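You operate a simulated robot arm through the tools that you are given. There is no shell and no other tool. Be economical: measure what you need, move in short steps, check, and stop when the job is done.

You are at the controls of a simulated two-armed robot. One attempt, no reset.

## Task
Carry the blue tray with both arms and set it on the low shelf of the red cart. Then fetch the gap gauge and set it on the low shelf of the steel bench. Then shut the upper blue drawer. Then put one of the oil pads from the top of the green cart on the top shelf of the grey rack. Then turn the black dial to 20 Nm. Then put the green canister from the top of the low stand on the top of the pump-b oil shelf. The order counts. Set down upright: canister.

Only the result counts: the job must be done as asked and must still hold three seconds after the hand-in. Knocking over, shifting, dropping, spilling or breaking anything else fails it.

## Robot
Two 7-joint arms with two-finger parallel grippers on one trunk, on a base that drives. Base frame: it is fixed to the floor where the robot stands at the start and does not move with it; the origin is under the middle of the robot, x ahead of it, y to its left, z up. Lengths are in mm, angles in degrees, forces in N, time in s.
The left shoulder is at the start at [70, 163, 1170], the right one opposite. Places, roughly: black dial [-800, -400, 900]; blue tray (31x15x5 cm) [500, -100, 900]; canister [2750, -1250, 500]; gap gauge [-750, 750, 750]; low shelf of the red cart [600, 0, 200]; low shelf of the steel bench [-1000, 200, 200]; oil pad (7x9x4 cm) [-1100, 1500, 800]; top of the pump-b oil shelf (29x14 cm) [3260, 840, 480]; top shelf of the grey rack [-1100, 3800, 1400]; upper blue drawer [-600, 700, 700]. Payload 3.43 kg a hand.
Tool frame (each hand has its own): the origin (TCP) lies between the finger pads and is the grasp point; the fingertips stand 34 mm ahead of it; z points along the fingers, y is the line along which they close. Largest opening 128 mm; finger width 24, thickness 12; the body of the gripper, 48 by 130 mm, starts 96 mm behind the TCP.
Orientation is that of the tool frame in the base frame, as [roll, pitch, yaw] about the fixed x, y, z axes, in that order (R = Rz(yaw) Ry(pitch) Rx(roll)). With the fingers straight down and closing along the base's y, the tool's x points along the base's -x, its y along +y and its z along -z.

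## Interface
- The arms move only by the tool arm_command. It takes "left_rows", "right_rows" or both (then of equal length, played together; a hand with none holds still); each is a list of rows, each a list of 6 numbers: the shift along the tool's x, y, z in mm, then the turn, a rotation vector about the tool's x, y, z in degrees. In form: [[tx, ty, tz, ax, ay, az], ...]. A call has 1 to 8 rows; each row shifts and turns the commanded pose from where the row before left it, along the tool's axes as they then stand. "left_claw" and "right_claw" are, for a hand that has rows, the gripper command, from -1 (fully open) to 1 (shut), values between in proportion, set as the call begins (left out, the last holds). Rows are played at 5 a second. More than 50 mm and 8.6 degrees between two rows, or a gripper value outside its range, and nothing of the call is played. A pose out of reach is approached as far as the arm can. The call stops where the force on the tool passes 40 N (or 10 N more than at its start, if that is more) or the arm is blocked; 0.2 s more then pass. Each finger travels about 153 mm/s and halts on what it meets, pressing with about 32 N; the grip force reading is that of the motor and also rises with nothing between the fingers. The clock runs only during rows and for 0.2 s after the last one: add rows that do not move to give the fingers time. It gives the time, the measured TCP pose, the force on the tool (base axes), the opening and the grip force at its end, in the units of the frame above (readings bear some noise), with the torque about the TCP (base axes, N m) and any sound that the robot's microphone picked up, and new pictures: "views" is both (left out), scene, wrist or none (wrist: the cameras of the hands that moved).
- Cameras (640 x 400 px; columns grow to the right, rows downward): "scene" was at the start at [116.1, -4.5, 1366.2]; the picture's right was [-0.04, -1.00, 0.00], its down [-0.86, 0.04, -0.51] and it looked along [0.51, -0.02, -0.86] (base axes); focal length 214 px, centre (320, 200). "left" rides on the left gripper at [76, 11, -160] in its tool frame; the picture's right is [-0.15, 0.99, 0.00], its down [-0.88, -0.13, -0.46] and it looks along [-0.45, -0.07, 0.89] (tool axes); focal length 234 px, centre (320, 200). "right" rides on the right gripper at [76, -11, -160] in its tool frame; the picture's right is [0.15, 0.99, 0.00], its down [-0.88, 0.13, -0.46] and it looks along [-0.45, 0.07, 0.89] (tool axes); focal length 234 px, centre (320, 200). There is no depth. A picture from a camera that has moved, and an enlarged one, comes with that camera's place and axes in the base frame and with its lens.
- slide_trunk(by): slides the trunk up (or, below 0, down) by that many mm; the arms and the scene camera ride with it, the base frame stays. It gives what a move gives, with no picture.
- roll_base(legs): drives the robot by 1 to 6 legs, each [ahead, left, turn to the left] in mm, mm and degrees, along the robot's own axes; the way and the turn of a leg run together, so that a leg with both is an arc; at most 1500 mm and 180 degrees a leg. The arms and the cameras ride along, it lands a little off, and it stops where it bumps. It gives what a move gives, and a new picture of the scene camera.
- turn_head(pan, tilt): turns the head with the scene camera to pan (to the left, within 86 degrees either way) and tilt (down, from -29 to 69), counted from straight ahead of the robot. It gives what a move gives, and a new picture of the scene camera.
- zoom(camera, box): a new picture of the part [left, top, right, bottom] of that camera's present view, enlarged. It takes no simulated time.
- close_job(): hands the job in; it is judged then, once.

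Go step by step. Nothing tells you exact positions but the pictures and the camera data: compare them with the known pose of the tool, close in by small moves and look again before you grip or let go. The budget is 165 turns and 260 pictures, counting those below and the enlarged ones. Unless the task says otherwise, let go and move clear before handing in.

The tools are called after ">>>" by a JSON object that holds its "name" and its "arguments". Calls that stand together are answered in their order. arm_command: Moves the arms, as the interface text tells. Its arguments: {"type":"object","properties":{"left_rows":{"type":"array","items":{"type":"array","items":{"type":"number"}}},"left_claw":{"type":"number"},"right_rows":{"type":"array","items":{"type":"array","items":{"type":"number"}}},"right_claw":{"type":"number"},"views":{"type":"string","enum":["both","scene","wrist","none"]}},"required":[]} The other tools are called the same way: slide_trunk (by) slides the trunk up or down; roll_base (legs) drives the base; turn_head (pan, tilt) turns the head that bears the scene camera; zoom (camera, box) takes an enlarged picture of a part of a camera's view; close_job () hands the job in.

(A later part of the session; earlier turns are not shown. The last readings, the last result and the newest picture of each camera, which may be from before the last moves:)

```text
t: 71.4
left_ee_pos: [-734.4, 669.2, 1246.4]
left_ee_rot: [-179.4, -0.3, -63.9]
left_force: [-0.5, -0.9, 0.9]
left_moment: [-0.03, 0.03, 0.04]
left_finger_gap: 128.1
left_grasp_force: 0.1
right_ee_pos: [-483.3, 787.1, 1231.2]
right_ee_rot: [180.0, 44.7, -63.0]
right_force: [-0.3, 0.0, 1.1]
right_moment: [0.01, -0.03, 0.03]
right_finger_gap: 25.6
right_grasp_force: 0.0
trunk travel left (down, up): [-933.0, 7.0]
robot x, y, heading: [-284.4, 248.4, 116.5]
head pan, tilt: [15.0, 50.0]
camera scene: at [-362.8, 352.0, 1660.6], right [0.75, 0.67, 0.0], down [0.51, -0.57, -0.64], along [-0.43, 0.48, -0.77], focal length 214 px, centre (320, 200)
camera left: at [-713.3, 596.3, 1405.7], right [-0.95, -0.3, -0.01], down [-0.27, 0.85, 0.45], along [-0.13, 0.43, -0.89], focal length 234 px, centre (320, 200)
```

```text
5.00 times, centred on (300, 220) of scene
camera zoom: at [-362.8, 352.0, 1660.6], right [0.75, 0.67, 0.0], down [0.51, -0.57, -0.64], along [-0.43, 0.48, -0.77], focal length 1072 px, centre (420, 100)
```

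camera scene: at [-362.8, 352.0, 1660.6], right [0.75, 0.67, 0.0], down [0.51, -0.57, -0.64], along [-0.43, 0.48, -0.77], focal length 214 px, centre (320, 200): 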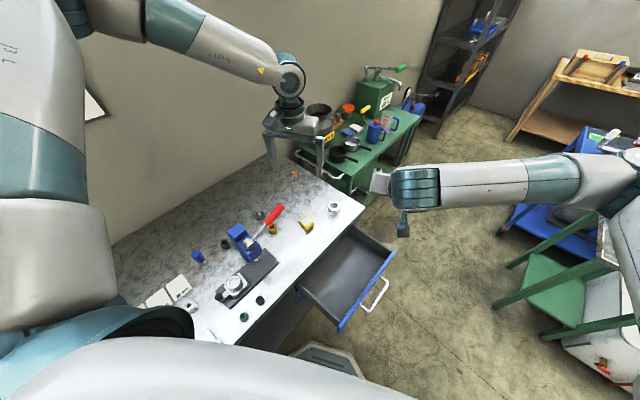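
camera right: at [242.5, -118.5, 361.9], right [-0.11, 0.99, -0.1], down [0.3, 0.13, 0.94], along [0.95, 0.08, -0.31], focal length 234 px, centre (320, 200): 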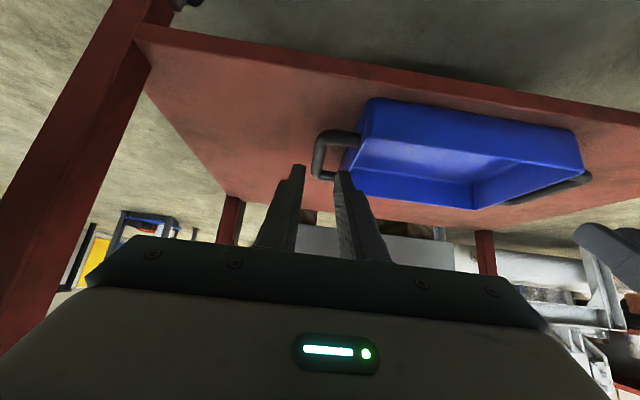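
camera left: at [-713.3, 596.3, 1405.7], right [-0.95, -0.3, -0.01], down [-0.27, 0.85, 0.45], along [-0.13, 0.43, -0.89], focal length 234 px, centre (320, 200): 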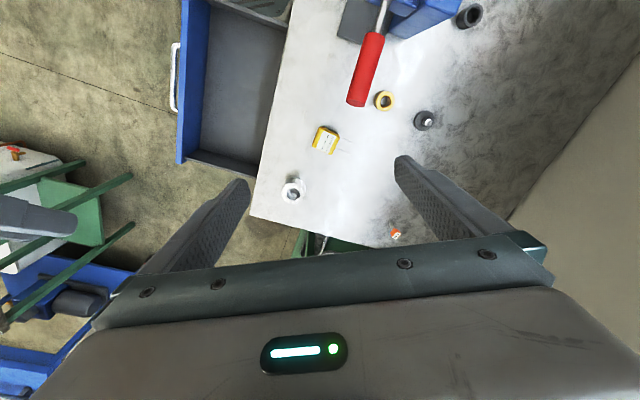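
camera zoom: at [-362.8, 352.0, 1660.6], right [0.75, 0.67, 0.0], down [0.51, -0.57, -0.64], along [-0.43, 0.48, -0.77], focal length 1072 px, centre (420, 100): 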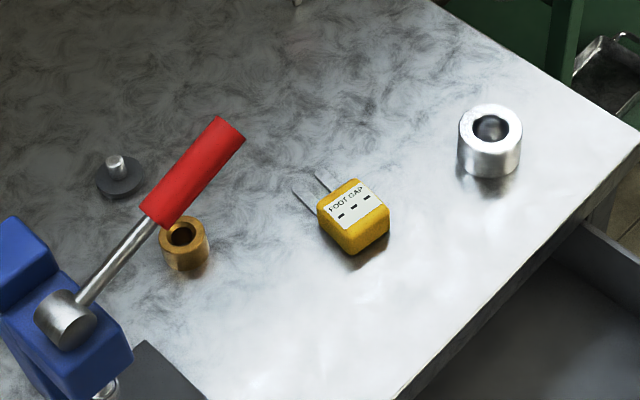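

The item is labelled FOOT GAP, so it is the gap gauge; its body is about 52 mm wide with the prongs pointing to azimuth 166°. I'll move the left hand above it, rotated to close across the body.

>>> {"name": "arm_command", "arguments": {"left_rows": [[-27.7, 4.2, 30, 0, 0, 0], [-27.7, 4.2, 30, 0, 0, 0], [0, 0, 31, 0, 0, -8.3], [0, 0, 31, 0, 0, -8.3], [0, 0, 31, 0, 0, -8.3], [0, 0, 31, 0, 0, -8.3], [0, 0, 31, 0, 0, -8.3], [0, 0, 31, 0, 0, -8.3]], "left_claw": -0.4}}

```text
t: 73.2
left_ee_pos: [-802.3, 625.0, 1083.2]
left_ee_rot: [-179.9, -0.5, -14.0]
left_force: [-0.3, 0.6, 0.0]
left_moment: [0.02, -0.02, -0.04]
left_finger_gap: 89.7
left_grasp_force: 0.0
left hand out of reach, approached as far as the arm can: row 2, 3, 4, 5, 6, 7, 8
right_ee_pos: [-482.9, 784.9, 1231.6]
right_ee_rot: [179.9, 44.7, -63.0]
right_force: [0.5, -0.3, 0.4]
right_moment: [0.01, 0.01, 0.02]
right_finger_gap: 25.5
right_grasp_force: 0.0
trunk travel left (down, up): [-933.0, 7.0]
robot x, y, heading: [-285.5, 249.2, 116.6]
head pan, tilt: [15.0, 50.0]
camera scene: at [-363.4, 351.4, 1660.6], right [0.75, 0.67, 0.0], down [0.51, -0.57, -0.64], along [-0.43, 0.48, -0.77], focal length 214 px, centre (320, 200)
camera left: at [-732.6, 595.4, 1244.0], right [-0.38, -0.92, 0.0], down [-0.83, 0.34, 0.45], along [-0.41, 0.17, -0.89], focal length 234 px, centre (320, 200)
```

scene: 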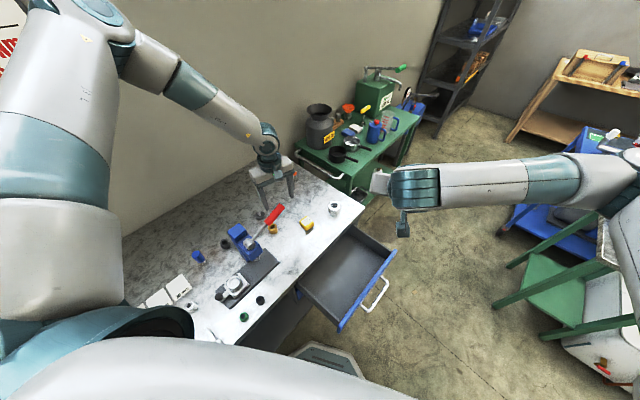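
left: 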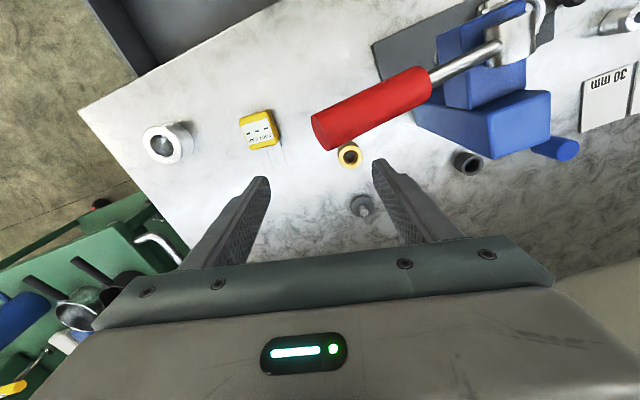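

The trunk is too high for this reach. I'll raise the hand relative to the shoulder, centre over the gauge, then lower the trunk.

>>> {"name": "arm_command", "arguments": {"left_rows": [[0, 0, -37.5, 0, 0, 0], [0, 0, -37.5, 0, 0, 0], [4.4, -32, -37.5, 0, 0, 0], [4.4, -32, -37.5, 0, 0, 0], [4.4, -32, 0, 0, 0, 0]], "views": "none"}}

>>> {"name": "slide_trunk", "arguments": {"by": -230}}

>>> {"name": "zoom", "arguments": {"camera": "left", "box": [0, 0, 640, 400]}}

```text
t: 74.4
left_ee_pos: [-764.9, 714.6, 1233.7]
left_ee_rot: [-179.9, -0.5, -14.1]
left_force: [-0.5, 0.4, -0.6]
left_moment: [0.01, -0.02, -0.02]
left_finger_gap: 89.5
left_grasp_force: 0.0
right_ee_pos: [-483.0, 787.4, 1229.8]
right_ee_rot: [179.9, 44.7, -62.9]
right_force: [0.3, -1.0, 0.4]
right_moment: [-0.01, -0.03, 0.02]
right_finger_gap: 25.4
right_grasp_force: 0.0
trunk travel left (down, up): [-933.0, 7.0]
robot x, y, heading: [-286.2, 251.1, 116.9]
head pan, tilt: [15.0, 50.0]
```

```text
t: 76.8
left_ee_pos: [-764.9, 713.4, 1003.8]
left_ee_rot: [-179.9, -0.5, -14.0]
left_force: [-0.3, -0.5, -0.5]
left_moment: [0.03, 0.03, 0.0]
left_finger_gap: 89.4
left_grasp_force: 0.1
right_ee_pos: [-482.7, 786.2, 1000.1]
right_ee_rot: [180.0, 44.6, -63.0]
right_force: [0.5, -0.1, -0.4]
right_moment: [0.01, 0.04, -0.02]
right_finger_gap: 25.9
right_grasp_force: 0.1
trunk travel left (down, up): [-703.0, 237.0]
robot x, y, heading: [-289.1, 249.7, 116.9]
head pan, tilt: [15.0, 50.0]
```

```text
1.00 times, centred on (320, 200) of left (not enlarged: the box is as wide or as high as the picture)
camera zoom: at [-695.5, 684.0, 1164.2], right [-0.38, -0.92, 0.0], down [-0.83, 0.34, 0.45], along [-0.41, 0.17, -0.89], focal length 234 px, centre (320, 200)
```

zoom: 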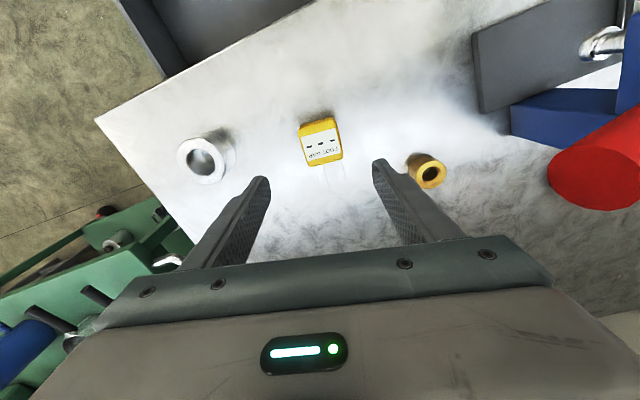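

>>> {"name": "arm_command", "arguments": {"left_rows": [[2, 1, 40, 0, 0, 0], [2, 1, 40, 0, 0, 0], [1.8, 0.7, 35, 0, 0, 0]], "views": "wrist"}}

```text
t: 77.6
left_ee_pos: [-773.4, 672.9, 916.9]
left_ee_rot: [-179.6, -0.5, -14.1]
left_force: [-1.8, 1.4, 9.0]
left_moment: [0.46, -0.05, 0.09]
left_finger_gap: 90.3
left_grasp_force: 0.8
left hand out of reach, approached as far as the arm can: row 1, 2, 3
right_ee_pos: [-482.0, 785.2, 1002.0]
right_ee_rot: [179.8, 44.9, -63.0]
right_force: [0.5, -1.2, -0.3]
right_moment: [0.01, 0.01, 0.0]
right_finger_gap: 25.7
right_grasp_force: 0.1
trunk travel left (down, up): [-703.0, 237.0]
robot x, y, heading: [-286.5, 249.9, 117.0]
head pan, tilt: [15.0, 50.0]
camera left: at [-703.6, 642.8, 1077.3], right [-0.38, -0.92, -0.01], down [-0.83, 0.34, 0.45], along [-0.41, 0.18, -0.89], focal length 234 px, centre (320, 200)
```

left: 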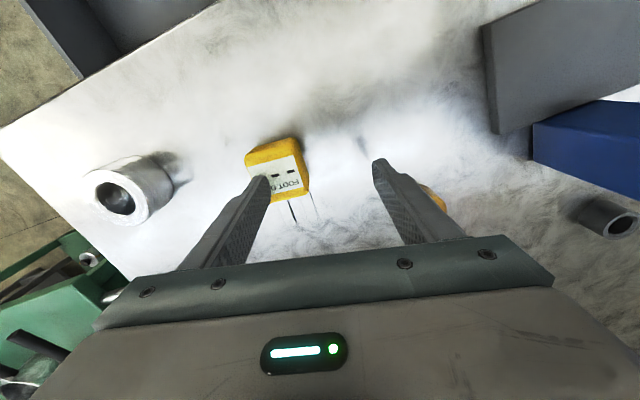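

The arm hit its reach limit and slid sideways, lightly touching something. I'll go straight up at once, and raise the right hand too so the trunk can come lower.

>>> {"name": "arm_command", "arguments": {"left_rows": [[0, 0, -20, 0, 0, 0], [0, 0, -40, 0, 0, 0], [0, 0, -40, 0, 0, 0], [0, 0, -40, 0, 0, 0], [0, 0, -40, 0, 0, 0], [0, 0, -40, 0, 0, 0]], "right_rows": [[-28, 0, -28, 0, 0, 0], [-28, 0, -28, 0, 0, 0], [-28, 0, -28, 0, 0, 0], [-28, 0, -28, 0, 0, 0], [-28, 0, -28, 0, 0, 0], [0, 0, 0, 0, 0, 0]], "views": "both"}}

```text
t: 79.0
left_ee_pos: [-774.0, 668.9, 1136.3]
left_ee_rot: [-179.9, -0.4, -14.2]
left_force: [0.0, 0.1, 0.9]
left_moment: [0.03, 0.01, 0.01]
left_finger_gap: 89.5
left_grasp_force: 0.1
right_ee_pos: [-482.0, 787.1, 1200.4]
right_ee_rot: [179.8, 44.8, -63.0]
right_force: [0.6, 0.6, 0.4]
right_moment: [0.01, 0.01, -0.01]
right_finger_gap: 25.6
right_grasp_force: 0.1
trunk travel left (down, up): [-703.0, 237.0]
robot x, y, heading: [-286.9, 248.0, 116.8]
head pan, tilt: [15.0, 50.0]
camera scene: at [-361.5, 350.5, 1430.7], right [0.75, 0.67, 0.0], down [0.51, -0.57, -0.64], along [-0.43, 0.48, -0.77], focal length 214 px, centre (320, 200)
camera right: at [-395.0, 644.5, 1260.8], right [-0.83, -0.54, -0.1], down [-0.25, 0.21, 0.94], along [-0.49, 0.81, -0.31], focal length 234 px, centre (320, 200)
camera left: at [-705.8, 639.3, 1296.2], right [-0.38, -0.92, 0.0], down [-0.83, 0.34, 0.45], along [-0.41, 0.18, -0.89], focal length 234 px, centre (320, 200)
```

scene: 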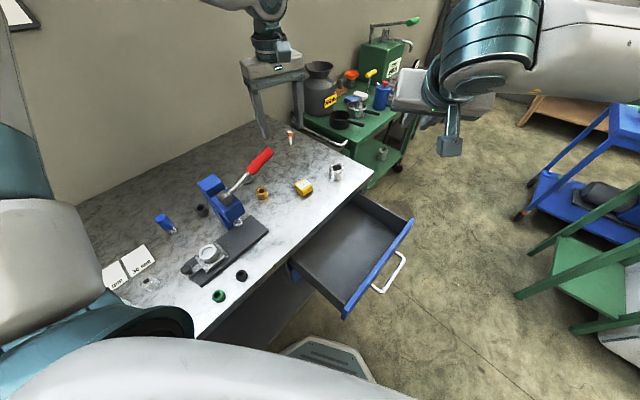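
right: 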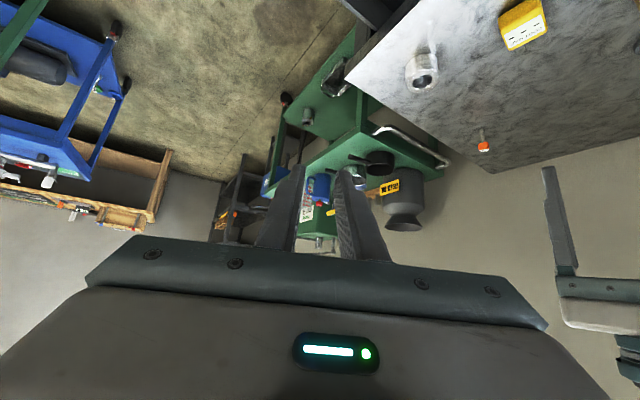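
left: 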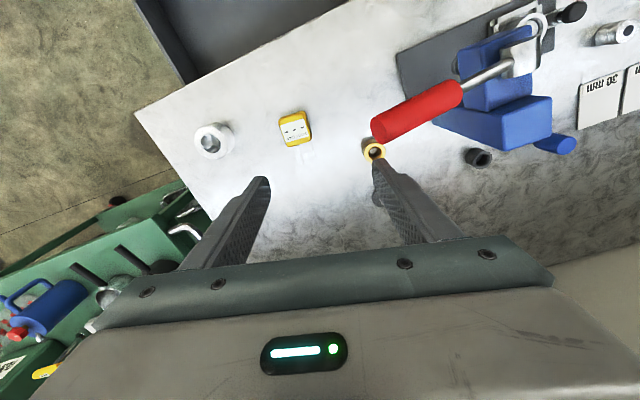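

Everything still stands. I'll centre over the gauge with the hand higher relative to the shoulder, and do the descent with the trunk.

>>> {"name": "arm_command", "arguments": {"left_rows": [[0, -15, -35, 0, 0, 0], [0, -15, -35, 0, 0, 0], [1.2, -14.6, -35, 0, 0, 0]], "right_rows": [[-20, 0, -20, 0, 0, 0], [-20, 0, -20, 0, 0, 0], [-20, 0, -20, 0, 0, 0]], "views": "none"}}

>>> {"name": "slide_trunk", "arguments": {"by": -300}}

>>> {"name": "zoom", "arguments": {"camera": "left", "box": [0, 0, 640, 400]}}

```text
t: 79.8
left_ee_pos: [-768.8, 714.8, 1239.9]
left_ee_rot: [179.9, -0.6, -14.2]
left_force: [0.6, 1.2, -0.3]
left_moment: [-0.03, -0.04, -0.03]
left_finger_gap: 89.5
left_grasp_force: 0.2
right_ee_pos: [-482.7, 788.2, 1283.9]
right_ee_rot: [179.8, 44.6, -62.9]
right_force: [-0.2, 0.0, 0.3]
right_moment: [-0.03, -0.04, -0.01]
right_finger_gap: 25.3
right_grasp_force: 0.1
trunk travel left (down, up): [-703.0, 237.0]
robot x, y, heading: [-286.4, 251.6, 116.9]
head pan, tilt: [15.0, 50.0]
```

```text
t: 82.8
left_ee_pos: [-768.2, 715.3, 940.1]
left_ee_rot: [-179.9, -0.5, -14.1]
left_force: [0.7, -0.8, 0.3]
left_moment: [0.0, -0.01, -0.01]
left_finger_gap: 89.8
left_grasp_force: 0.0
right_ee_pos: [-482.2, 787.5, 984.6]
right_ee_rot: [179.9, 44.7, -63.0]
right_force: [0.4, -0.6, -0.3]
right_moment: [0.01, -0.03, 0.02]
right_finger_gap: 25.5
right_grasp_force: 0.1
trunk travel left (down, up): [-403.0, 537.0]
robot x, y, heading: [-287.9, 250.6, 117.0]
head pan, tilt: [15.0, 50.0]
```

```text
1.00 times, centred on (320, 200) of left (not enlarged: the box is as wide or as high as the picture)
camera zoom: at [-697.8, 685.6, 1100.4], right [-0.38, -0.92, 0.0], down [-0.83, 0.34, 0.45], along [-0.41, 0.17, -0.89], focal length 234 px, centre (320, 200)
```

zoom: 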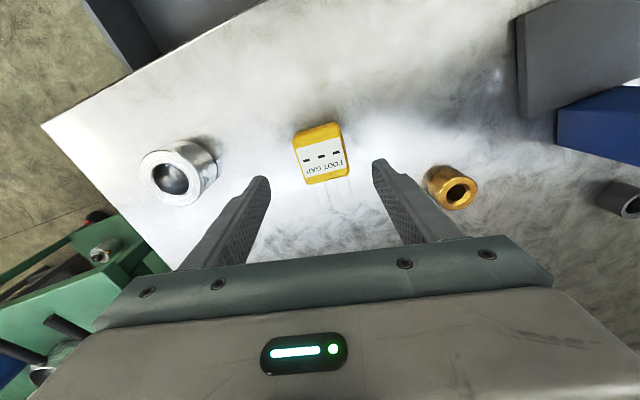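

>>> {"name": "arm_command", "arguments": {"left_rows": [[7, 3.4, 0, 0, 0, 0]], "views": "none"}}

>>> {"name": "slide_trunk", "arguments": {"by": -55}}

>>> {"name": "zoom", "arguments": {"camera": "left", "box": [200, 80, 440, 230]}}

```text
t: 83.2
left_ee_pos: [-760.8, 708.7, 941.2]
left_ee_rot: [-179.8, -0.5, -14.1]
left_force: [-0.3, -0.3, -0.3]
left_moment: [0.02, 0.02, -0.01]
left_finger_gap: 90.0
left_grasp_force: 0.1
right_ee_pos: [-481.7, 786.4, 984.9]
right_ee_rot: [179.8, 44.8, -63.0]
right_force: [-0.1, 0.1, 0.8]
right_moment: [-0.05, -0.02, 0.03]
right_finger_gap: 25.4
right_grasp_force: 0.0
trunk travel left (down, up): [-403.0, 537.0]
robot x, y, heading: [-288.4, 249.3, 116.9]
head pan, tilt: [15.0, 50.0]
```

```text
t: 84.2
left_ee_pos: [-756.1, 701.7, 902.8]
left_ee_rot: [-178.9, 0.5, -14.0]
left_force: [-0.5, -0.4, -0.1]
left_moment: [-0.03, -0.02, -0.03]
left_finger_gap: 89.5
left_grasp_force: 0.1
right_ee_pos: [-479.4, 779.8, 937.2]
right_ee_rot: [179.7, 45.3, -63.1]
right_force: [0.2, -0.2, -0.3]
right_moment: [0.02, -0.03, -0.03]
right_finger_gap: 25.8
right_grasp_force: 0.1
trunk travel left (down, up): [-348.0, 592.0]
robot x, y, heading: [-288.3, 246.1, 116.7]
head pan, tilt: [15.0, 50.0]
```

```text
2.67 times, centred on (320, 155) of left
camera zoom: at [-686.1, 669.9, 1060.1], right [-0.38, -0.92, -0.02], down [-0.82, 0.33, 0.46], along [-0.42, 0.19, -0.89], focal length 624 px, centre (320, 320)
```

zoom: 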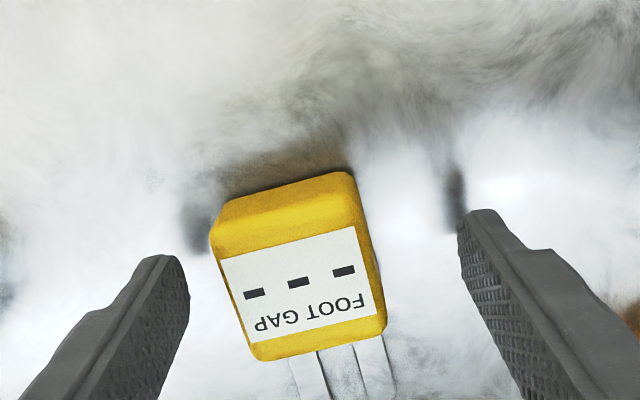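

The body tilted slightly: the low upper arm is resting on something at bench level. Raising the trunk again immediately.

>>> {"name": "slide_trunk", "arguments": {"by": 100}}

>>> {"name": "turn_head", "arguments": {"pan": 45, "tilt": 50}}

```text
t: 85.5
left_ee_pos: [-761.1, 707.6, 985.0]
left_ee_rot: [-179.9, -0.5, -14.1]
left_force: [0.3, 0.3, 0.8]
left_moment: [0.03, -0.02, 0.01]
left_finger_gap: 89.5
left_grasp_force: 0.0
right_ee_pos: [-482.2, 787.8, 1028.3]
right_ee_rot: [179.9, 44.7, -63.0]
right_force: [0.0, 0.5, 0.4]
right_moment: [0.04, 0.02, 0.0]
right_finger_gap: 25.6
right_grasp_force: 0.0
trunk travel left (down, up): [-448.0, 492.0]
robot x, y, heading: [-288.9, 251.3, 116.6]
head pan, tilt: [15.0, 50.0]
```

```text
t: 86.5
left_ee_pos: [-761.4, 709.8, 985.7]
left_ee_rot: [-179.9, -0.5, -14.1]
left_force: [-0.2, 0.1, 0.7]
left_moment: [-0.02, -0.05, -0.01]
left_finger_gap: 89.8
left_grasp_force: 0.1
right_ee_pos: [-483.0, 785.8, 1029.9]
right_ee_rot: [179.8, 44.7, -63.0]
right_force: [0.0, -0.4, 0.4]
right_moment: [0.01, -0.01, 0.03]
right_finger_gap: 25.4
right_grasp_force: 0.1
trunk travel left (down, up): [-448.0, 492.0]
robot x, y, heading: [-286.3, 251.6, 116.8]
head pan, tilt: [45.0, 50.0]
camera scene: at [-384.5, 317.9, 1175.6], right [0.31, 0.95, 0.0], down [0.73, -0.24, -0.64], along [-0.61, 0.2, -0.77], focal length 214 px, centre (320, 200)
```

scene: 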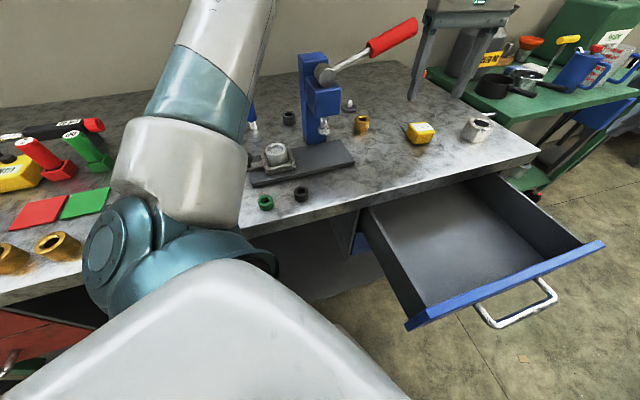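

The left upper arm hangs over the bench; from here I'll keep the trunk higher and make the last descent with the arm only.

>>> {"name": "slide_trunk", "arguments": {"by": 40}}

>>> {"name": "arm_command", "arguments": {"left_rows": [[0, 0, 35, 0, 0, 0], [0, 0, 35, 0, 0, 0], [0, 0, 35, 0, 0, 0], [0, 0, 20, 0, 0, 0]], "views": "both"}}

```text
t: 87.3
left_ee_pos: [-762.5, 709.6, 1026.1]
left_ee_rot: [-179.8, -0.5, -14.1]
left_force: [0.1, 0.5, 0.7]
left_moment: [0.01, 0.0, 0.03]
left_finger_gap: 89.5
left_grasp_force: 0.0
right_ee_pos: [-484.2, 787.3, 1069.5]
right_ee_rot: [179.9, 44.7, -63.1]
right_force: [-0.2, 0.6, 0.5]
right_moment: [0.02, 0.01, 0.05]
right_finger_gap: 25.7
right_grasp_force: 0.1
trunk travel left (down, up): [-488.0, 452.0]
robot x, y, heading: [-283.3, 250.6, 117.0]
head pan, tilt: [45.0, 50.0]
```

```text
t: 88.3
left_ee_pos: [-759.3, 710.7, 900.5]
left_ee_rot: [-179.9, -0.5, -14.2]
left_force: [-0.3, 0.8, 0.2]
left_moment: [-0.03, 0.02, 0.0]
left_finger_gap: 89.7
left_grasp_force: 0.0
right_ee_pos: [-481.5, 786.2, 1067.8]
right_ee_rot: [179.9, 44.6, -62.9]
right_force: [-0.7, 0.3, -0.9]
right_moment: [0.01, 0.02, 0.02]
right_finger_gap: 25.5
right_grasp_force: 0.0
trunk travel left (down, up): [-488.0, 452.0]
robot x, y, heading: [-285.8, 248.3, 116.8]
head pan, tilt: [45.0, 50.0]
camera scene: at [-384.6, 317.9, 1215.7], right [0.31, 0.95, 0.0], down [0.73, -0.24, -0.64], along [-0.61, 0.2, -0.77], focal length 214 px, centre (320, 200)
camera left: at [-690.3, 681.0, 1060.2], right [-0.38, -0.92, 0.0], down [-0.83, 0.34, 0.45], along [-0.41, 0.17, -0.89], focal length 234 px, centre (320, 200)
```

scene: 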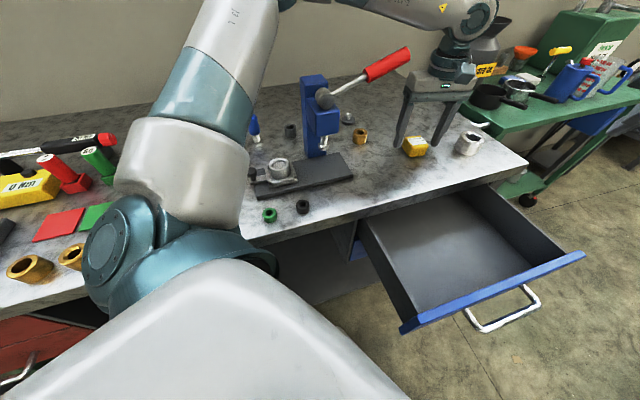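
left: 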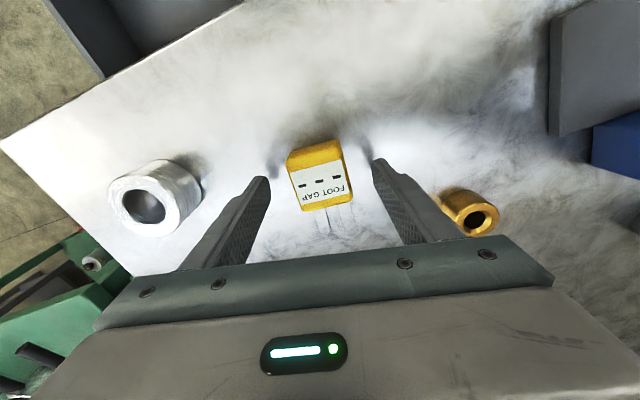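

>>> {"name": "arm_command", "arguments": {"left_rows": [[0, 0, 12, 0, 0, 0], [1, 1, 10, 0, 0, 0], [0, 0, 5, 0, 0, 0]], "views": "wrist"}}

```text
t: 89.0
left_ee_pos: [-759.3, 709.4, 884.3]
left_ee_rot: [-179.2, 0.0, -14.0]
left_force: [3.9, -5.5, 18.8]
left_moment: [-1.18, 0.05, 0.39]
left_finger_gap: 91.6
left_grasp_force: 1.8
right_ee_pos: [-481.6, 785.4, 1069.8]
right_ee_rot: [179.8, 44.8, -63.0]
right_force: [-0.4, 0.4, 0.1]
right_moment: [0.0, 0.0, 0.02]
right_finger_gap: 25.8
right_grasp_force: 0.1
trunk travel left (down, up): [-488.0, 452.0]
robot x, y, heading: [-289.4, 252.7, 117.0]
head pan, tilt: [45.0, 50.0]
stopped in row 3 (left hand): the force on the tool passed its limit (the readings are from after the stop); the commanded pose is now the measured one
camera left: at [-689.2, 678.7, 1043.9], right [-0.38, -0.92, -0.01], down [-0.82, 0.33, 0.46], along [-0.42, 0.19, -0.89], focal length 234 px, centre (320, 200)
```

left: 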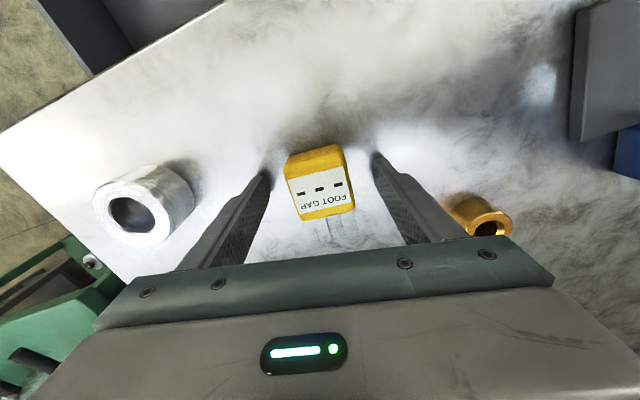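

The fingertips touch the bench (top z about 850). I'll lift 4 mm and close on the gauge.

>>> {"name": "arm_command", "arguments": {"left_rows": [[0, 0, -5, 0, 0, 0], [0, 0, 0, 0, 0, 0], [0, 0, 0, 0, 0, 0], [0, 0, 0, 0, 0, 0]], "left_claw": 1, "views": "wrist"}}

```text
t: 90.0
left_ee_pos: [-761.6, 710.6, 886.6]
left_ee_rot: [-179.5, 0.0, -14.1]
left_force: [-0.1, 0.0, -0.5]
left_moment: [0.01, -0.02, 0.01]
left_finger_gap: 49.3
left_grasp_force: 31.9
right_ee_pos: [-482.9, 787.0, 1067.7]
right_ee_rot: [179.9, 44.6, -63.0]
right_force: [-0.5, -0.1, -0.3]
right_moment: [0.0, 0.01, 0.03]
right_finger_gap: 25.6
right_grasp_force: 0.0
trunk travel left (down, up): [-488.0, 452.0]
robot x, y, heading: [-289.1, 247.6, 116.6]
head pan, tilt: [45.0, 50.0]
camera left: at [-691.3, 679.8, 1045.6], right [-0.38, -0.92, -0.01], down [-0.82, 0.34, 0.46], along [-0.42, 0.18, -0.89], focal length 234 px, centre (320, 200)
```

left: 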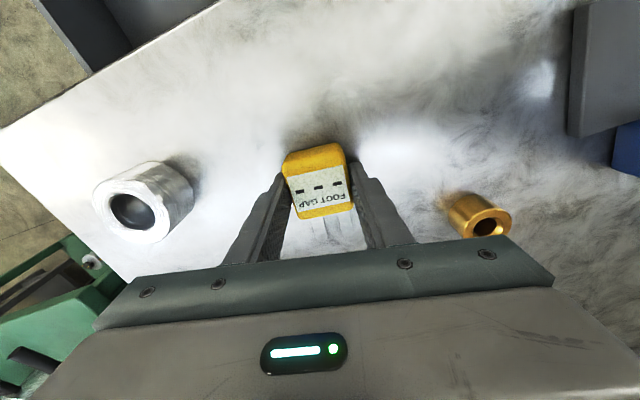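

The gauge is gripped. I'll lift it clear, move back from the bench and turn to face it to inspect the low shelf.

>>> {"name": "arm_command", "arguments": {"left_rows": [[0, 0, -30, 0, 0, 0], [0, 0, -40, 0, 0, 0], [0, 0, -40, 0, 0, 0]], "views": "none"}}

>>> {"name": "slide_trunk", "arguments": {"by": 230}}

>>> {"name": "roll_base", "arguments": {"legs": [[-86, -180, 0], [0, 0, 62]]}}

>>> {"name": "turn_head", "arguments": {"pan": 0, "tilt": 45}}

```text
t: 90.8
left_ee_pos: [-761.6, 711.3, 997.4]
left_ee_rot: [-179.3, -0.1, -14.1]
left_force: [0.2, -0.2, -1.1]
left_moment: [0.01, 0.01, 0.01]
left_finger_gap: 49.1
left_grasp_force: 32.1
right_ee_pos: [-481.2, 787.6, 1069.4]
right_ee_rot: [179.8, 44.7, -63.0]
right_force: [0.2, 1.2, 0.6]
right_moment: [0.02, 0.0, 0.02]
right_finger_gap: 25.7
right_grasp_force: 0.0
trunk travel left (down, up): [-488.0, 452.0]
robot x, y, heading: [-289.0, 253.2, 117.0]
head pan, tilt: [45.0, 50.0]
```

```text
t: 93.2
left_ee_pos: [-760.9, 710.8, 1226.5]
left_ee_rot: [-179.5, -0.2, -14.2]
left_force: [-0.5, 0.6, -0.8]
left_moment: [0.01, -0.01, 0.0]
left_finger_gap: 48.8
left_grasp_force: 31.1
right_ee_pos: [-482.1, 786.6, 1298.5]
right_ee_rot: [179.9, 44.7, -62.9]
right_force: [0.4, 0.7, -0.2]
right_moment: [-0.02, 0.03, 0.01]
right_finger_gap: 25.7
right_grasp_force: 0.0
trunk travel left (down, up): [-718.0, 222.0]
robot x, y, heading: [-285.1, 250.4, 116.8]
head pan, tilt: [45.0, 50.0]
```

```text
t: 97.6
left_ee_pos: [-714.1, 50.3, 1226.6]
left_ee_rot: [-179.4, -0.1, 48.1]
left_force: [0.3, -0.7, -1.0]
left_moment: [0.0, 0.0, 0.04]
left_finger_gap: 47.6
left_grasp_force: 32.1
right_ee_pos: [-652.5, 331.8, 1299.8]
right_ee_rot: [179.9, 44.7, -0.9]
right_force: [0.4, -0.1, 0.4]
right_moment: [-0.05, -0.01, -0.01]
right_finger_gap: 25.5
right_grasp_force: 0.1
trunk travel left (down, up): [-718.0, 222.0]
robot x, y, heading: [-84.3, 254.7, 178.8]
head pan, tilt: [45.0, 50.0]
camera scene: at [-194.1, 200.6, 1445.6], right [-0.69, 0.72, 0.0], down [0.55, 0.53, -0.64], along [-0.46, -0.45, -0.77], focal length 214 px, centre (320, 200)
```

scene: 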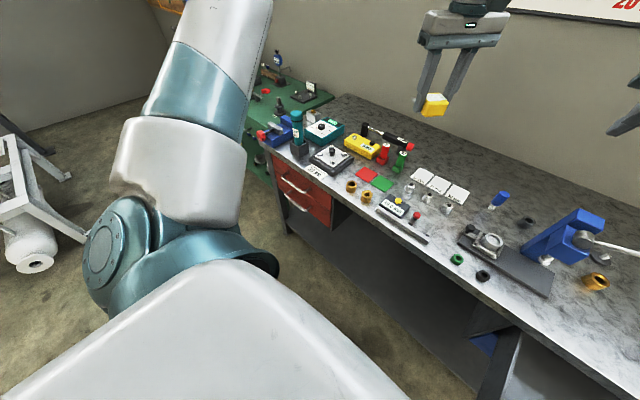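

```text
t: 98.7
left_ee_pos: [-714.3, 50.0, 1227.1]
left_ee_rot: [-179.3, -0.1, 48.1]
left_force: [0.2, 0.6, -1.1]
left_moment: [0.01, 0.02, 0.0]
left_finger_gap: 47.5
left_grasp_force: 31.8
right_ee_pos: [-652.5, 331.8, 1299.7]
right_ee_rot: [179.9, 44.7, -0.8]
right_force: [0.8, 0.0, 0.6]
right_moment: [-0.02, -0.04, 0.01]
right_finger_gap: 25.4
right_grasp_force: 0.1
trunk travel left (down, up): [-718.0, 222.0]
robot x, y, heading: [-85.3, 254.1, 179.0]
head pan, tilt: [0.0, 45.0]
camera scene: at [-220.0, 255.3, 1452.5], right [0.02, 1.0, 0.0], down [0.71, -0.01, -0.71], along [-0.71, 0.01, -0.71], focal length 214 px, centre (320, 200)
```

scene: 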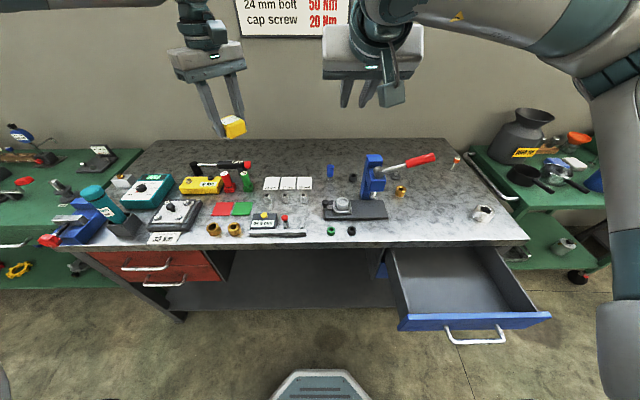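

The gauge is held and everything on the bench looks in place. Before lowering for the low shelf, the right arm must be swung out of the drawer's way; I'll check the space on the robot's right.

>>> {"name": "turn_head", "arguments": {"pan": -86, "tilt": 40}}

```text
t: 100.3
left_ee_pos: [-714.4, 49.7, 1227.3]
left_ee_rot: [-179.5, -0.1, 48.1]
left_force: [-0.8, -0.1, -2.1]
left_moment: [0.0, -0.02, 0.01]
left_finger_gap: 47.2
left_grasp_force: 31.8
right_ee_pos: [-652.2, 331.9, 1299.9]
right_ee_rot: [-180.0, 44.7, -0.8]
right_force: [0.4, -0.1, -0.1]
right_moment: [-0.03, 0.01, -0.01]
right_finger_gap: 25.8
right_grasp_force: 0.1
trunk travel left (down, up): [-718.0, 222.0]
robot x, y, heading: [-85.4, 252.6, 179.3]
head pan, tilt: [-85.9, 40.0]
camera scene: at [-143.3, 338.9, 1459.8], right [1.0, 0.05, 0.0], down [0.04, -0.64, -0.77], along [-0.04, 0.76, -0.64], focal length 214 px, centre (320, 200)
```

scene: 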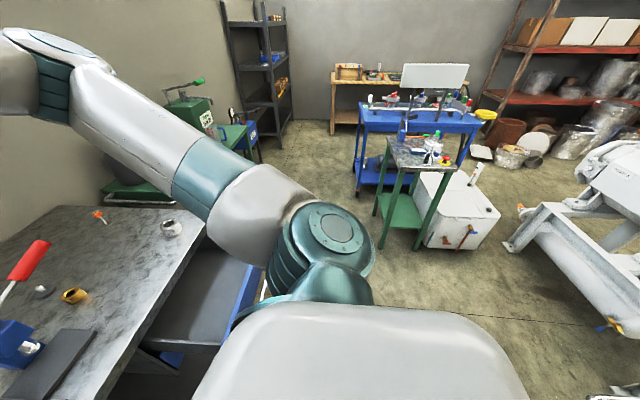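

The right side is free floor. I'll swing the right arm about its shoulder 75° to the right, out of the drawer's way.

>>> {"name": "arm_command", "arguments": {"right_rows": [[-5.2, -43.4, 5.2, 3.54, 0, 3.54], [-5.2, -43.4, 5.2, 3.54, 0, 3.54], [-5.2, -43.4, 5.2, 3.54, 0, 3.54], [-5.2, -43.4, 5.2, 3.54, 0, 3.54], [-5.2, -43.4, 5.2, 3.54, 0, 3.54], [-5.2, -43.4, 5.2, 3.54, 0, 3.54], [-5.2, -43.4, 5.2, 3.54, 0, 3.54], [-5.2, -43.4, 5.2, 3.54, 0, 3.54]], "views": "none"}}

>>> {"name": "arm_command", "arguments": {"right_rows": [[-5.2, -43.4, 5.2, 3.54, 0, 3.54], [-5.2, -43.4, 5.2, 3.54, 0, 3.54], [-5.2, -43.4, 5.2, 3.54, 0, 3.54], [-5.2, -43.4, 5.2, 3.54, 0, 3.54], [-5.2, -43.4, 5.2, 3.54, 0, 3.54], [-5.2, -43.4, 5.2, 3.54, 0, 3.54], [-5.2, -43.4, 5.2, 3.54, 0, 3.54]], "views": "scene"}}

```text
t: 102.1
left_ee_pos: [-713.1, 50.8, 1228.3]
left_ee_rot: [-179.3, 0.0, 48.1]
left_force: [-0.2, -0.1, -0.6]
left_moment: [-0.02, 0.03, 0.04]
left_finger_gap: 47.3
left_grasp_force: 32.4
right_ee_pos: [-599.9, 675.0, 1301.1]
right_ee_rot: [179.9, 44.8, -40.7]
right_force: [0.0, -0.2, -0.6]
right_moment: [-0.04, 0.02, 0.0]
right_finger_gap: 25.2
right_grasp_force: 0.0
trunk travel left (down, up): [-718.0, 222.0]
robot x, y, heading: [-87.6, 254.0, 179.4]
head pan, tilt: [-85.9, 40.0]
```

```text
t: 103.7
left_ee_pos: [-714.3, 50.2, 1227.7]
left_ee_rot: [-179.5, 0.0, 48.1]
left_force: [-0.1, -0.1, -0.1]
left_moment: [-0.05, 0.0, 0.01]
left_finger_gap: 47.3
left_grasp_force: 31.8
right_ee_pos: [-500.1, 845.9, 1273.0]
right_ee_rot: [-179.7, 44.8, -75.7]
right_force: [0.9, -1.0, 0.3]
right_moment: [-0.01, 0.0, 0.02]
right_finger_gap: 25.5
right_grasp_force: 0.0
right hand out of reach, approached as far as the arm can: row 4, 5, 6, 7
trunk travel left (down, up): [-718.0, 222.0]
robot x, y, heading: [-85.3, 257.8, 179.0]
head pan, tilt: [-85.9, 40.0]
camera scene: at [-142.7, 339.3, 1459.9], right [1.0, 0.05, 0.0], down [0.03, -0.64, -0.77], along [-0.04, 0.76, -0.64], focal length 214 px, centre (320, 200)
```

scene: 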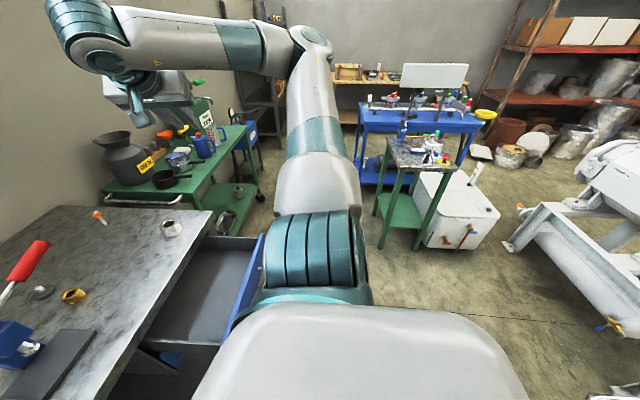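

The right arm is out sideways now. I'll reposition the base so that both arms are clear of the open drawer and the left hand is in front of the bench edge.

>>> {"name": "roll_base", "arguments": {"legs": [[-115, 95, 0], [0, 0, -19]]}}

>>> {"name": "arm_command", "arguments": {"left_rows": [[41.4, 11, 0, 0, 0, 0], [41.4, 11, 0, 0, 0, 0], [41.4, 11, 0, 0, 0, 0], [41.4, 11, 0, 0, 0, 0]], "views": "wrist"}}

>>> {"name": "turn_head", "arguments": {"pan": 15, "tilt": 40}}

```text
t: 106.1
left_ee_pos: [-634.2, 166.9, 1226.8]
left_ee_rot: [-179.5, 0.0, 29.2]
left_force: [-0.4, 0.0, -0.8]
left_moment: [0.07, -0.01, 0.0]
left_finger_gap: 47.2
left_grasp_force: 31.9
right_ee_pos: [-176.0, 848.7, 1272.9]
right_ee_rot: [-179.5, 44.7, -94.2]
right_force: [0.3, -0.6, -0.3]
right_moment: [0.01, -0.01, -0.01]
right_finger_gap: 25.6
right_grasp_force: 0.1
trunk travel left (down, up): [-718.0, 222.0]
robot x, y, heading: [26.6, 158.1, 160.2]
head pan, tilt: [-85.9, 40.0]
camera scene: at [0.1, 254.9, 1459.8], right [0.96, -0.27, 0.0], down [-0.17, -0.62, -0.77], along [0.21, 0.74, -0.64], focal length 214 px, centre (320, 200)
```

scene: 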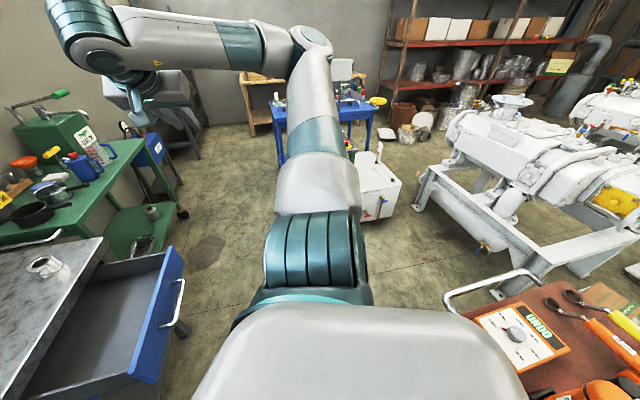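

```text
t: 107.1
left_ee_pos: [-470.4, 208.9, 1226.9]
left_ee_rot: [-179.4, -0.1, 29.5]
left_force: [-0.2, -0.2, -0.6]
left_moment: [0.01, 0.0, 0.0]
left_finger_gap: 47.4
left_grasp_force: 31.9
right_ee_pos: [-177.1, 849.3, 1271.8]
right_ee_rot: [-179.6, 44.8, -94.2]
right_force: [0.4, -0.5, -0.8]
right_moment: [0.01, 0.01, -0.02]
right_finger_gap: 25.5
right_grasp_force: 0.0
trunk travel left (down, up): [-718.0, 222.0]
robot x, y, heading: [29.8, 158.0, 160.1]
head pan, tilt: [-85.9, 40.0]
camera left: at [-398.8, 234.5, 1385.5], right [0.36, -0.93, -0.01], down [-0.83, -0.33, 0.46], along [-0.43, -0.16, -0.89], focal length 234 px, centre (320, 200)
```

left: 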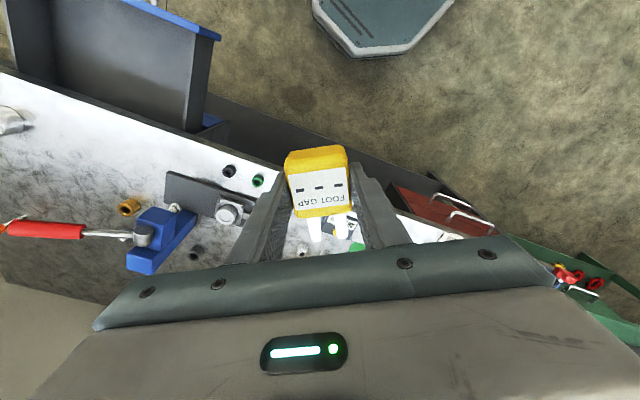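

```text
t: 108.9
left_ee_pos: [-470.8, 208.0, 1226.1]
left_ee_rot: [-179.4, -0.1, 29.5]
left_force: [0.2, 0.2, -1.9]
left_moment: [-0.02, 0.01, 0.0]
left_finger_gap: 47.2
left_grasp_force: 31.4
right_ee_pos: [-175.9, 849.2, 1272.7]
right_ee_rot: [-179.7, 44.8, -94.3]
right_force: [0.2, 0.6, 0.1]
right_moment: [-0.01, 0.0, 0.02]
right_finger_gap: 25.6
right_grasp_force: 0.1
trunk travel left (down, up): [-718.0, 222.0]
robot x, y, heading: [27.8, 152.4, 159.9]
head pan, tilt: [15.0, 40.0]
camera scene: at [-107.0, 180.4, 1459.8], right [0.08, 1.0, 0.0], down [0.64, -0.05, -0.77], along [-0.76, 0.06, -0.64], focal length 214 px, centre (320, 200)
```

scene: 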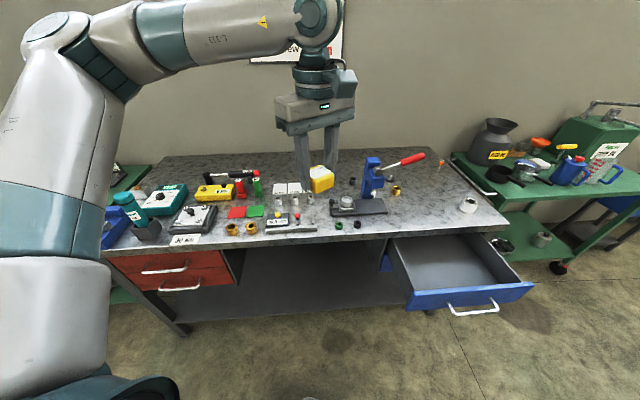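

The gauge is held securely and the arms are clear. I'll unwind the wrist yaw to a neutral pose and start lowering in front of the bench.

>>> {"name": "arm_command", "arguments": {"left_rows": [[0, 0, 0, 0, 0, 7], [0, 0, 0, 0, 0, 7], [0, 0, 0, 0, 0, 7], [0, 0, 0, 0, 0, 7], [0, 0, 0, 0, 0, 7], [0, 0, 0, 0, 0, 7], [0, 0, 0, 0, 0, 7]], "views": "none"}}

>>> {"name": "slide_trunk", "arguments": {"by": -400}}

>>> {"name": "turn_head", "arguments": {"pan": 20, "tilt": 30}}

```text
t: 110.5
left_ee_pos: [-468.2, 208.4, 1228.1]
left_ee_rot: [-179.4, 0.5, -19.7]
left_force: [0.7, -0.2, -1.4]
left_moment: [-0.01, 0.01, -0.01]
left_finger_gap: 47.6
left_grasp_force: 32.4
right_ee_pos: [-174.2, 848.9, 1272.7]
right_ee_rot: [-179.7, 44.7, -94.3]
right_force: [0.4, 0.6, 0.3]
right_moment: [0.03, -0.01, 0.02]
right_finger_gap: 25.7
right_grasp_force: 0.1
trunk travel left (down, up): [-718.0, 222.0]
robot x, y, heading: [30.6, 157.0, 160.0]
head pan, tilt: [15.0, 40.0]
```

```text
t: 114.3
left_ee_pos: [-469.7, 208.1, 827.1]
left_ee_rot: [-179.4, 0.5, -19.7]
left_force: [0.6, 0.5, -2.2]
left_moment: [-0.03, -0.01, 0.01]
left_finger_gap: 47.6
left_grasp_force: 32.2
right_ee_pos: [-175.9, 849.6, 872.7]
right_ee_rot: [-179.7, 44.9, -94.3]
right_force: [-0.1, -0.3, 0.2]
right_moment: [0.03, -0.01, -0.03]
right_finger_gap: 25.4
right_grasp_force: 0.1
trunk travel left (down, up): [-318.0, 622.0]
robot x, y, heading: [23.8, 156.4, 160.4]
head pan, tilt: [15.0, 40.0]
```

```text
t: 115.0
left_ee_pos: [-467.7, 208.9, 826.4]
left_ee_rot: [-179.5, 0.5, -19.6]
left_force: [-0.6, -0.7, -1.2]
left_moment: [0.0, -0.01, 0.02]
left_finger_gap: 47.3
left_grasp_force: 32.3
right_ee_pos: [-174.6, 849.6, 872.5]
right_ee_rot: [-179.8, 44.8, -94.2]
right_force: [0.4, 0.9, -0.2]
right_moment: [0.02, -0.03, -0.02]
right_finger_gap: 25.6
right_grasp_force: 0.1
trunk travel left (down, up): [-318.0, 622.0]
robot x, y, heading: [28.7, 157.8, 160.3]
head pan, tilt: [20.0, 30.0]
camera scene: at [-112.5, 172.9, 1075.1], right [0.0, 1.0, 0.0], down [0.5, 0.0, -0.87], along [-0.87, 0.0, -0.5], focal length 214 px, centre (320, 200)
```

scene: 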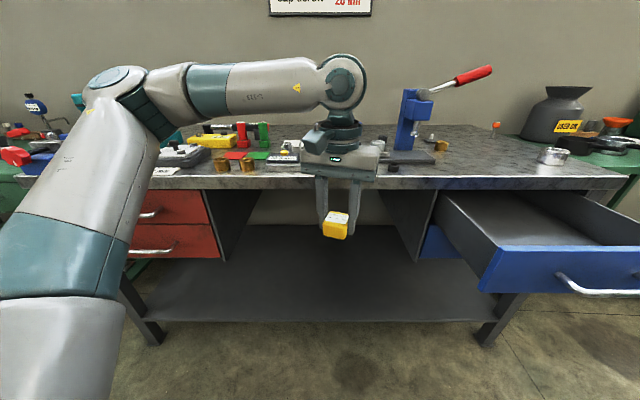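

The opening and shelf are clearly visible, but the left elbow bulges toward the bench at this heading. I'll turn the base back 25° and then lower the left hand with the arm, fingers pitched forward.

>>> {"name": "roll_base", "arguments": {"legs": [[0, 0, 25]]}}

>>> {"name": "arm_command", "arguments": {"left_rows": [[0, 0, 40, 0, 0, 0], [0, 0, 40, 0, 0, 0], [0, 0, 40, 0, 0, 0], [0, 0, 40, 0, 0, 0], [0, 0, 40, 0, 0, 0], [0, 0, 40, 0, 0, 0]], "views": "scene"}}

```text
t: 116.7
left_ee_pos: [-443.0, -8.1, 826.9]
left_ee_rot: [-179.5, 0.5, 5.7]
left_force: [0.6, 0.0, -0.6]
left_moment: [-0.01, 0.0, 0.0]
left_finger_gap: 47.2
left_grasp_force: 31.9
right_ee_pos: [-450.7, 696.1, 871.5]
right_ee_rot: [-179.6, 44.9, -69.1]
right_force: [0.9, 0.1, 0.2]
right_moment: [-0.01, 0.01, 0.0]
right_finger_gap: 25.8
right_grasp_force: 0.2
trunk travel left (down, up): [-318.0, 622.0]
robot x, y, heading: [25.5, 155.8, -174.5]
head pan, tilt: [20.0, 30.0]
camera scene: at [-106.5, 112.2, 1075.2], right [-0.43, 0.9, 0.0], down [0.45, 0.22, -0.87], along [-0.78, -0.37, -0.5], focal length 214 px, centre (320, 200)
```

scene: 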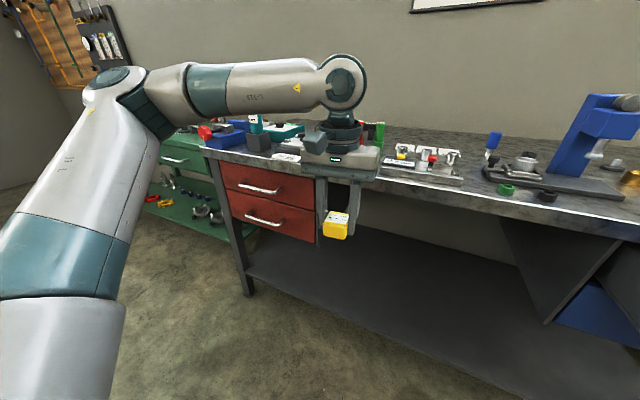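

```text
t: 118.1
left_ee_pos: [-436.9, -32.5, 598.3]
left_ee_rot: [-179.2, 0.5, 5.6]
left_force: [1.0, 0.3, -1.4]
left_moment: [-0.02, 0.02, 0.0]
left_finger_gap: 47.5
left_grasp_force: 31.5
left hand out of reach, approached as far as the arm can: row 4, 5, 6
right_ee_pos: [-451.5, 695.7, 872.3]
right_ee_rot: [-179.7, 44.8, -69.0]
right_force: [0.1, -0.1, -0.4]
right_moment: [0.01, 0.0, -0.02]
right_finger_gap: 25.7
right_grasp_force: 0.0
trunk travel left (down, up): [-318.0, 622.0]
robot x, y, heading: [25.3, 157.4, -174.4]
head pan, tilt: [20.0, 30.0]
camera scene: at [-106.5, 112.3, 1075.2], right [-0.43, 0.9, 0.0], down [0.45, 0.22, -0.87], along [-0.78, -0.37, -0.5], focal length 214 px, centre (320, 200)
```

scene: 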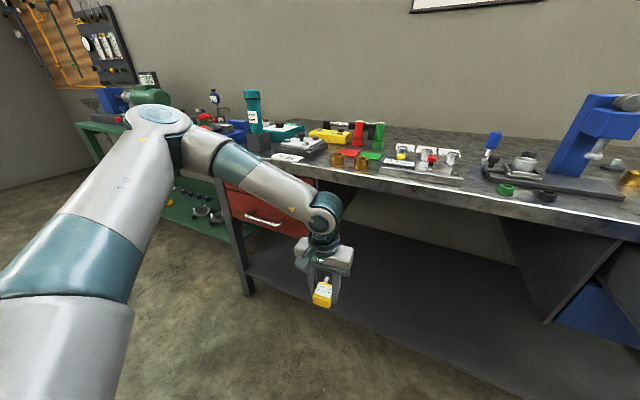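

>>> {"name": "arm_command", "arguments": {"left_rows": [[0, 10, 40, 0, -5, 0], [0, 10, 40, 0, -5, 0], [0, 10, 40, 0, -5, 0], [0, 10, 40, 0, -5, 0], [0, 10, 40, 0, -5, 0], [0, 10, 40, 0, -5, 0]], "views": "scene"}}

```text
t: 119.5
left_ee_pos: [-473.4, -178.2, 462.4]
left_ee_rot: [-179.1, 30.4, 6.2]
left_force: [0.9, 0.8, -1.9]
left_moment: [0.01, 0.01, 0.0]
left_finger_gap: 47.3
left_grasp_force: 31.8
left hand out of reach, approached as far as the arm can: row 1, 2, 3, 4, 5, 6
right_ee_pos: [-450.7, 696.0, 873.6]
right_ee_rot: [-179.6, 44.8, -69.1]
right_force: [0.3, 0.3, -0.1]
right_moment: [-0.01, -0.01, 0.0]
right_finger_gap: 25.6
right_grasp_force: 0.1
trunk travel left (down, up): [-318.0, 622.0]
robot x, y, heading: [25.0, 156.5, -174.6]
head pan, tilt: [20.0, 30.0]
camera scene: at [-106.5, 112.2, 1075.2], right [-0.43, 0.9, 0.0], down [0.45, 0.22, -0.87], along [-0.78, -0.37, -0.5], focal length 214 px, centre (320, 200)
```

scene: 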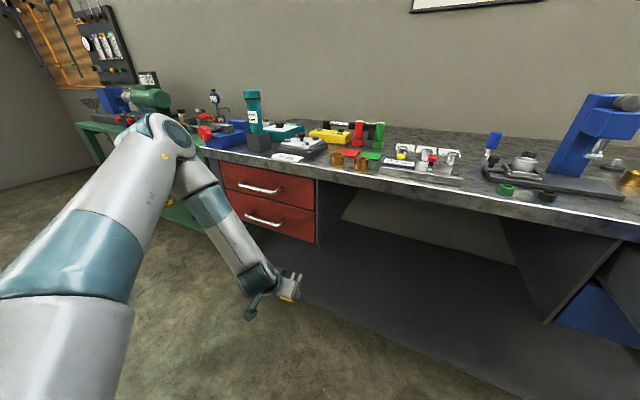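

>>> {"name": "arm_command", "arguments": {"left_rows": [[15, 0, 26, 0, 0, 0], [15, 0, 26, 0, 0, 0], [15, 0, 26, 0, 0, 0], [15, 0, 26, 0, 0, 0]], "views": "none"}}

```text
t: 120.5
left_ee_pos: [-479.5, -198.4, 453.6]
left_ee_rot: [-179.3, 30.2, 6.0]
left_force: [-0.1, -1.0, -0.8]
left_moment: [0.0, -0.01, 0.01]
left_finger_gap: 47.3
left_grasp_force: 32.4
left hand out of reach, approached as far as the arm can: row 1, 2, 3, 4
right_ee_pos: [-450.6, 696.1, 872.6]
right_ee_rot: [-179.7, 44.8, -69.1]
right_force: [-0.4, 0.2, 0.4]
right_moment: [0.03, -0.01, 0.01]
right_finger_gap: 25.7
right_grasp_force: 0.0
trunk travel left (down, up): [-318.0, 622.0]
robot x, y, heading: [28.2, 159.8, -174.3]
head pan, tilt: [20.0, 30.0]
```

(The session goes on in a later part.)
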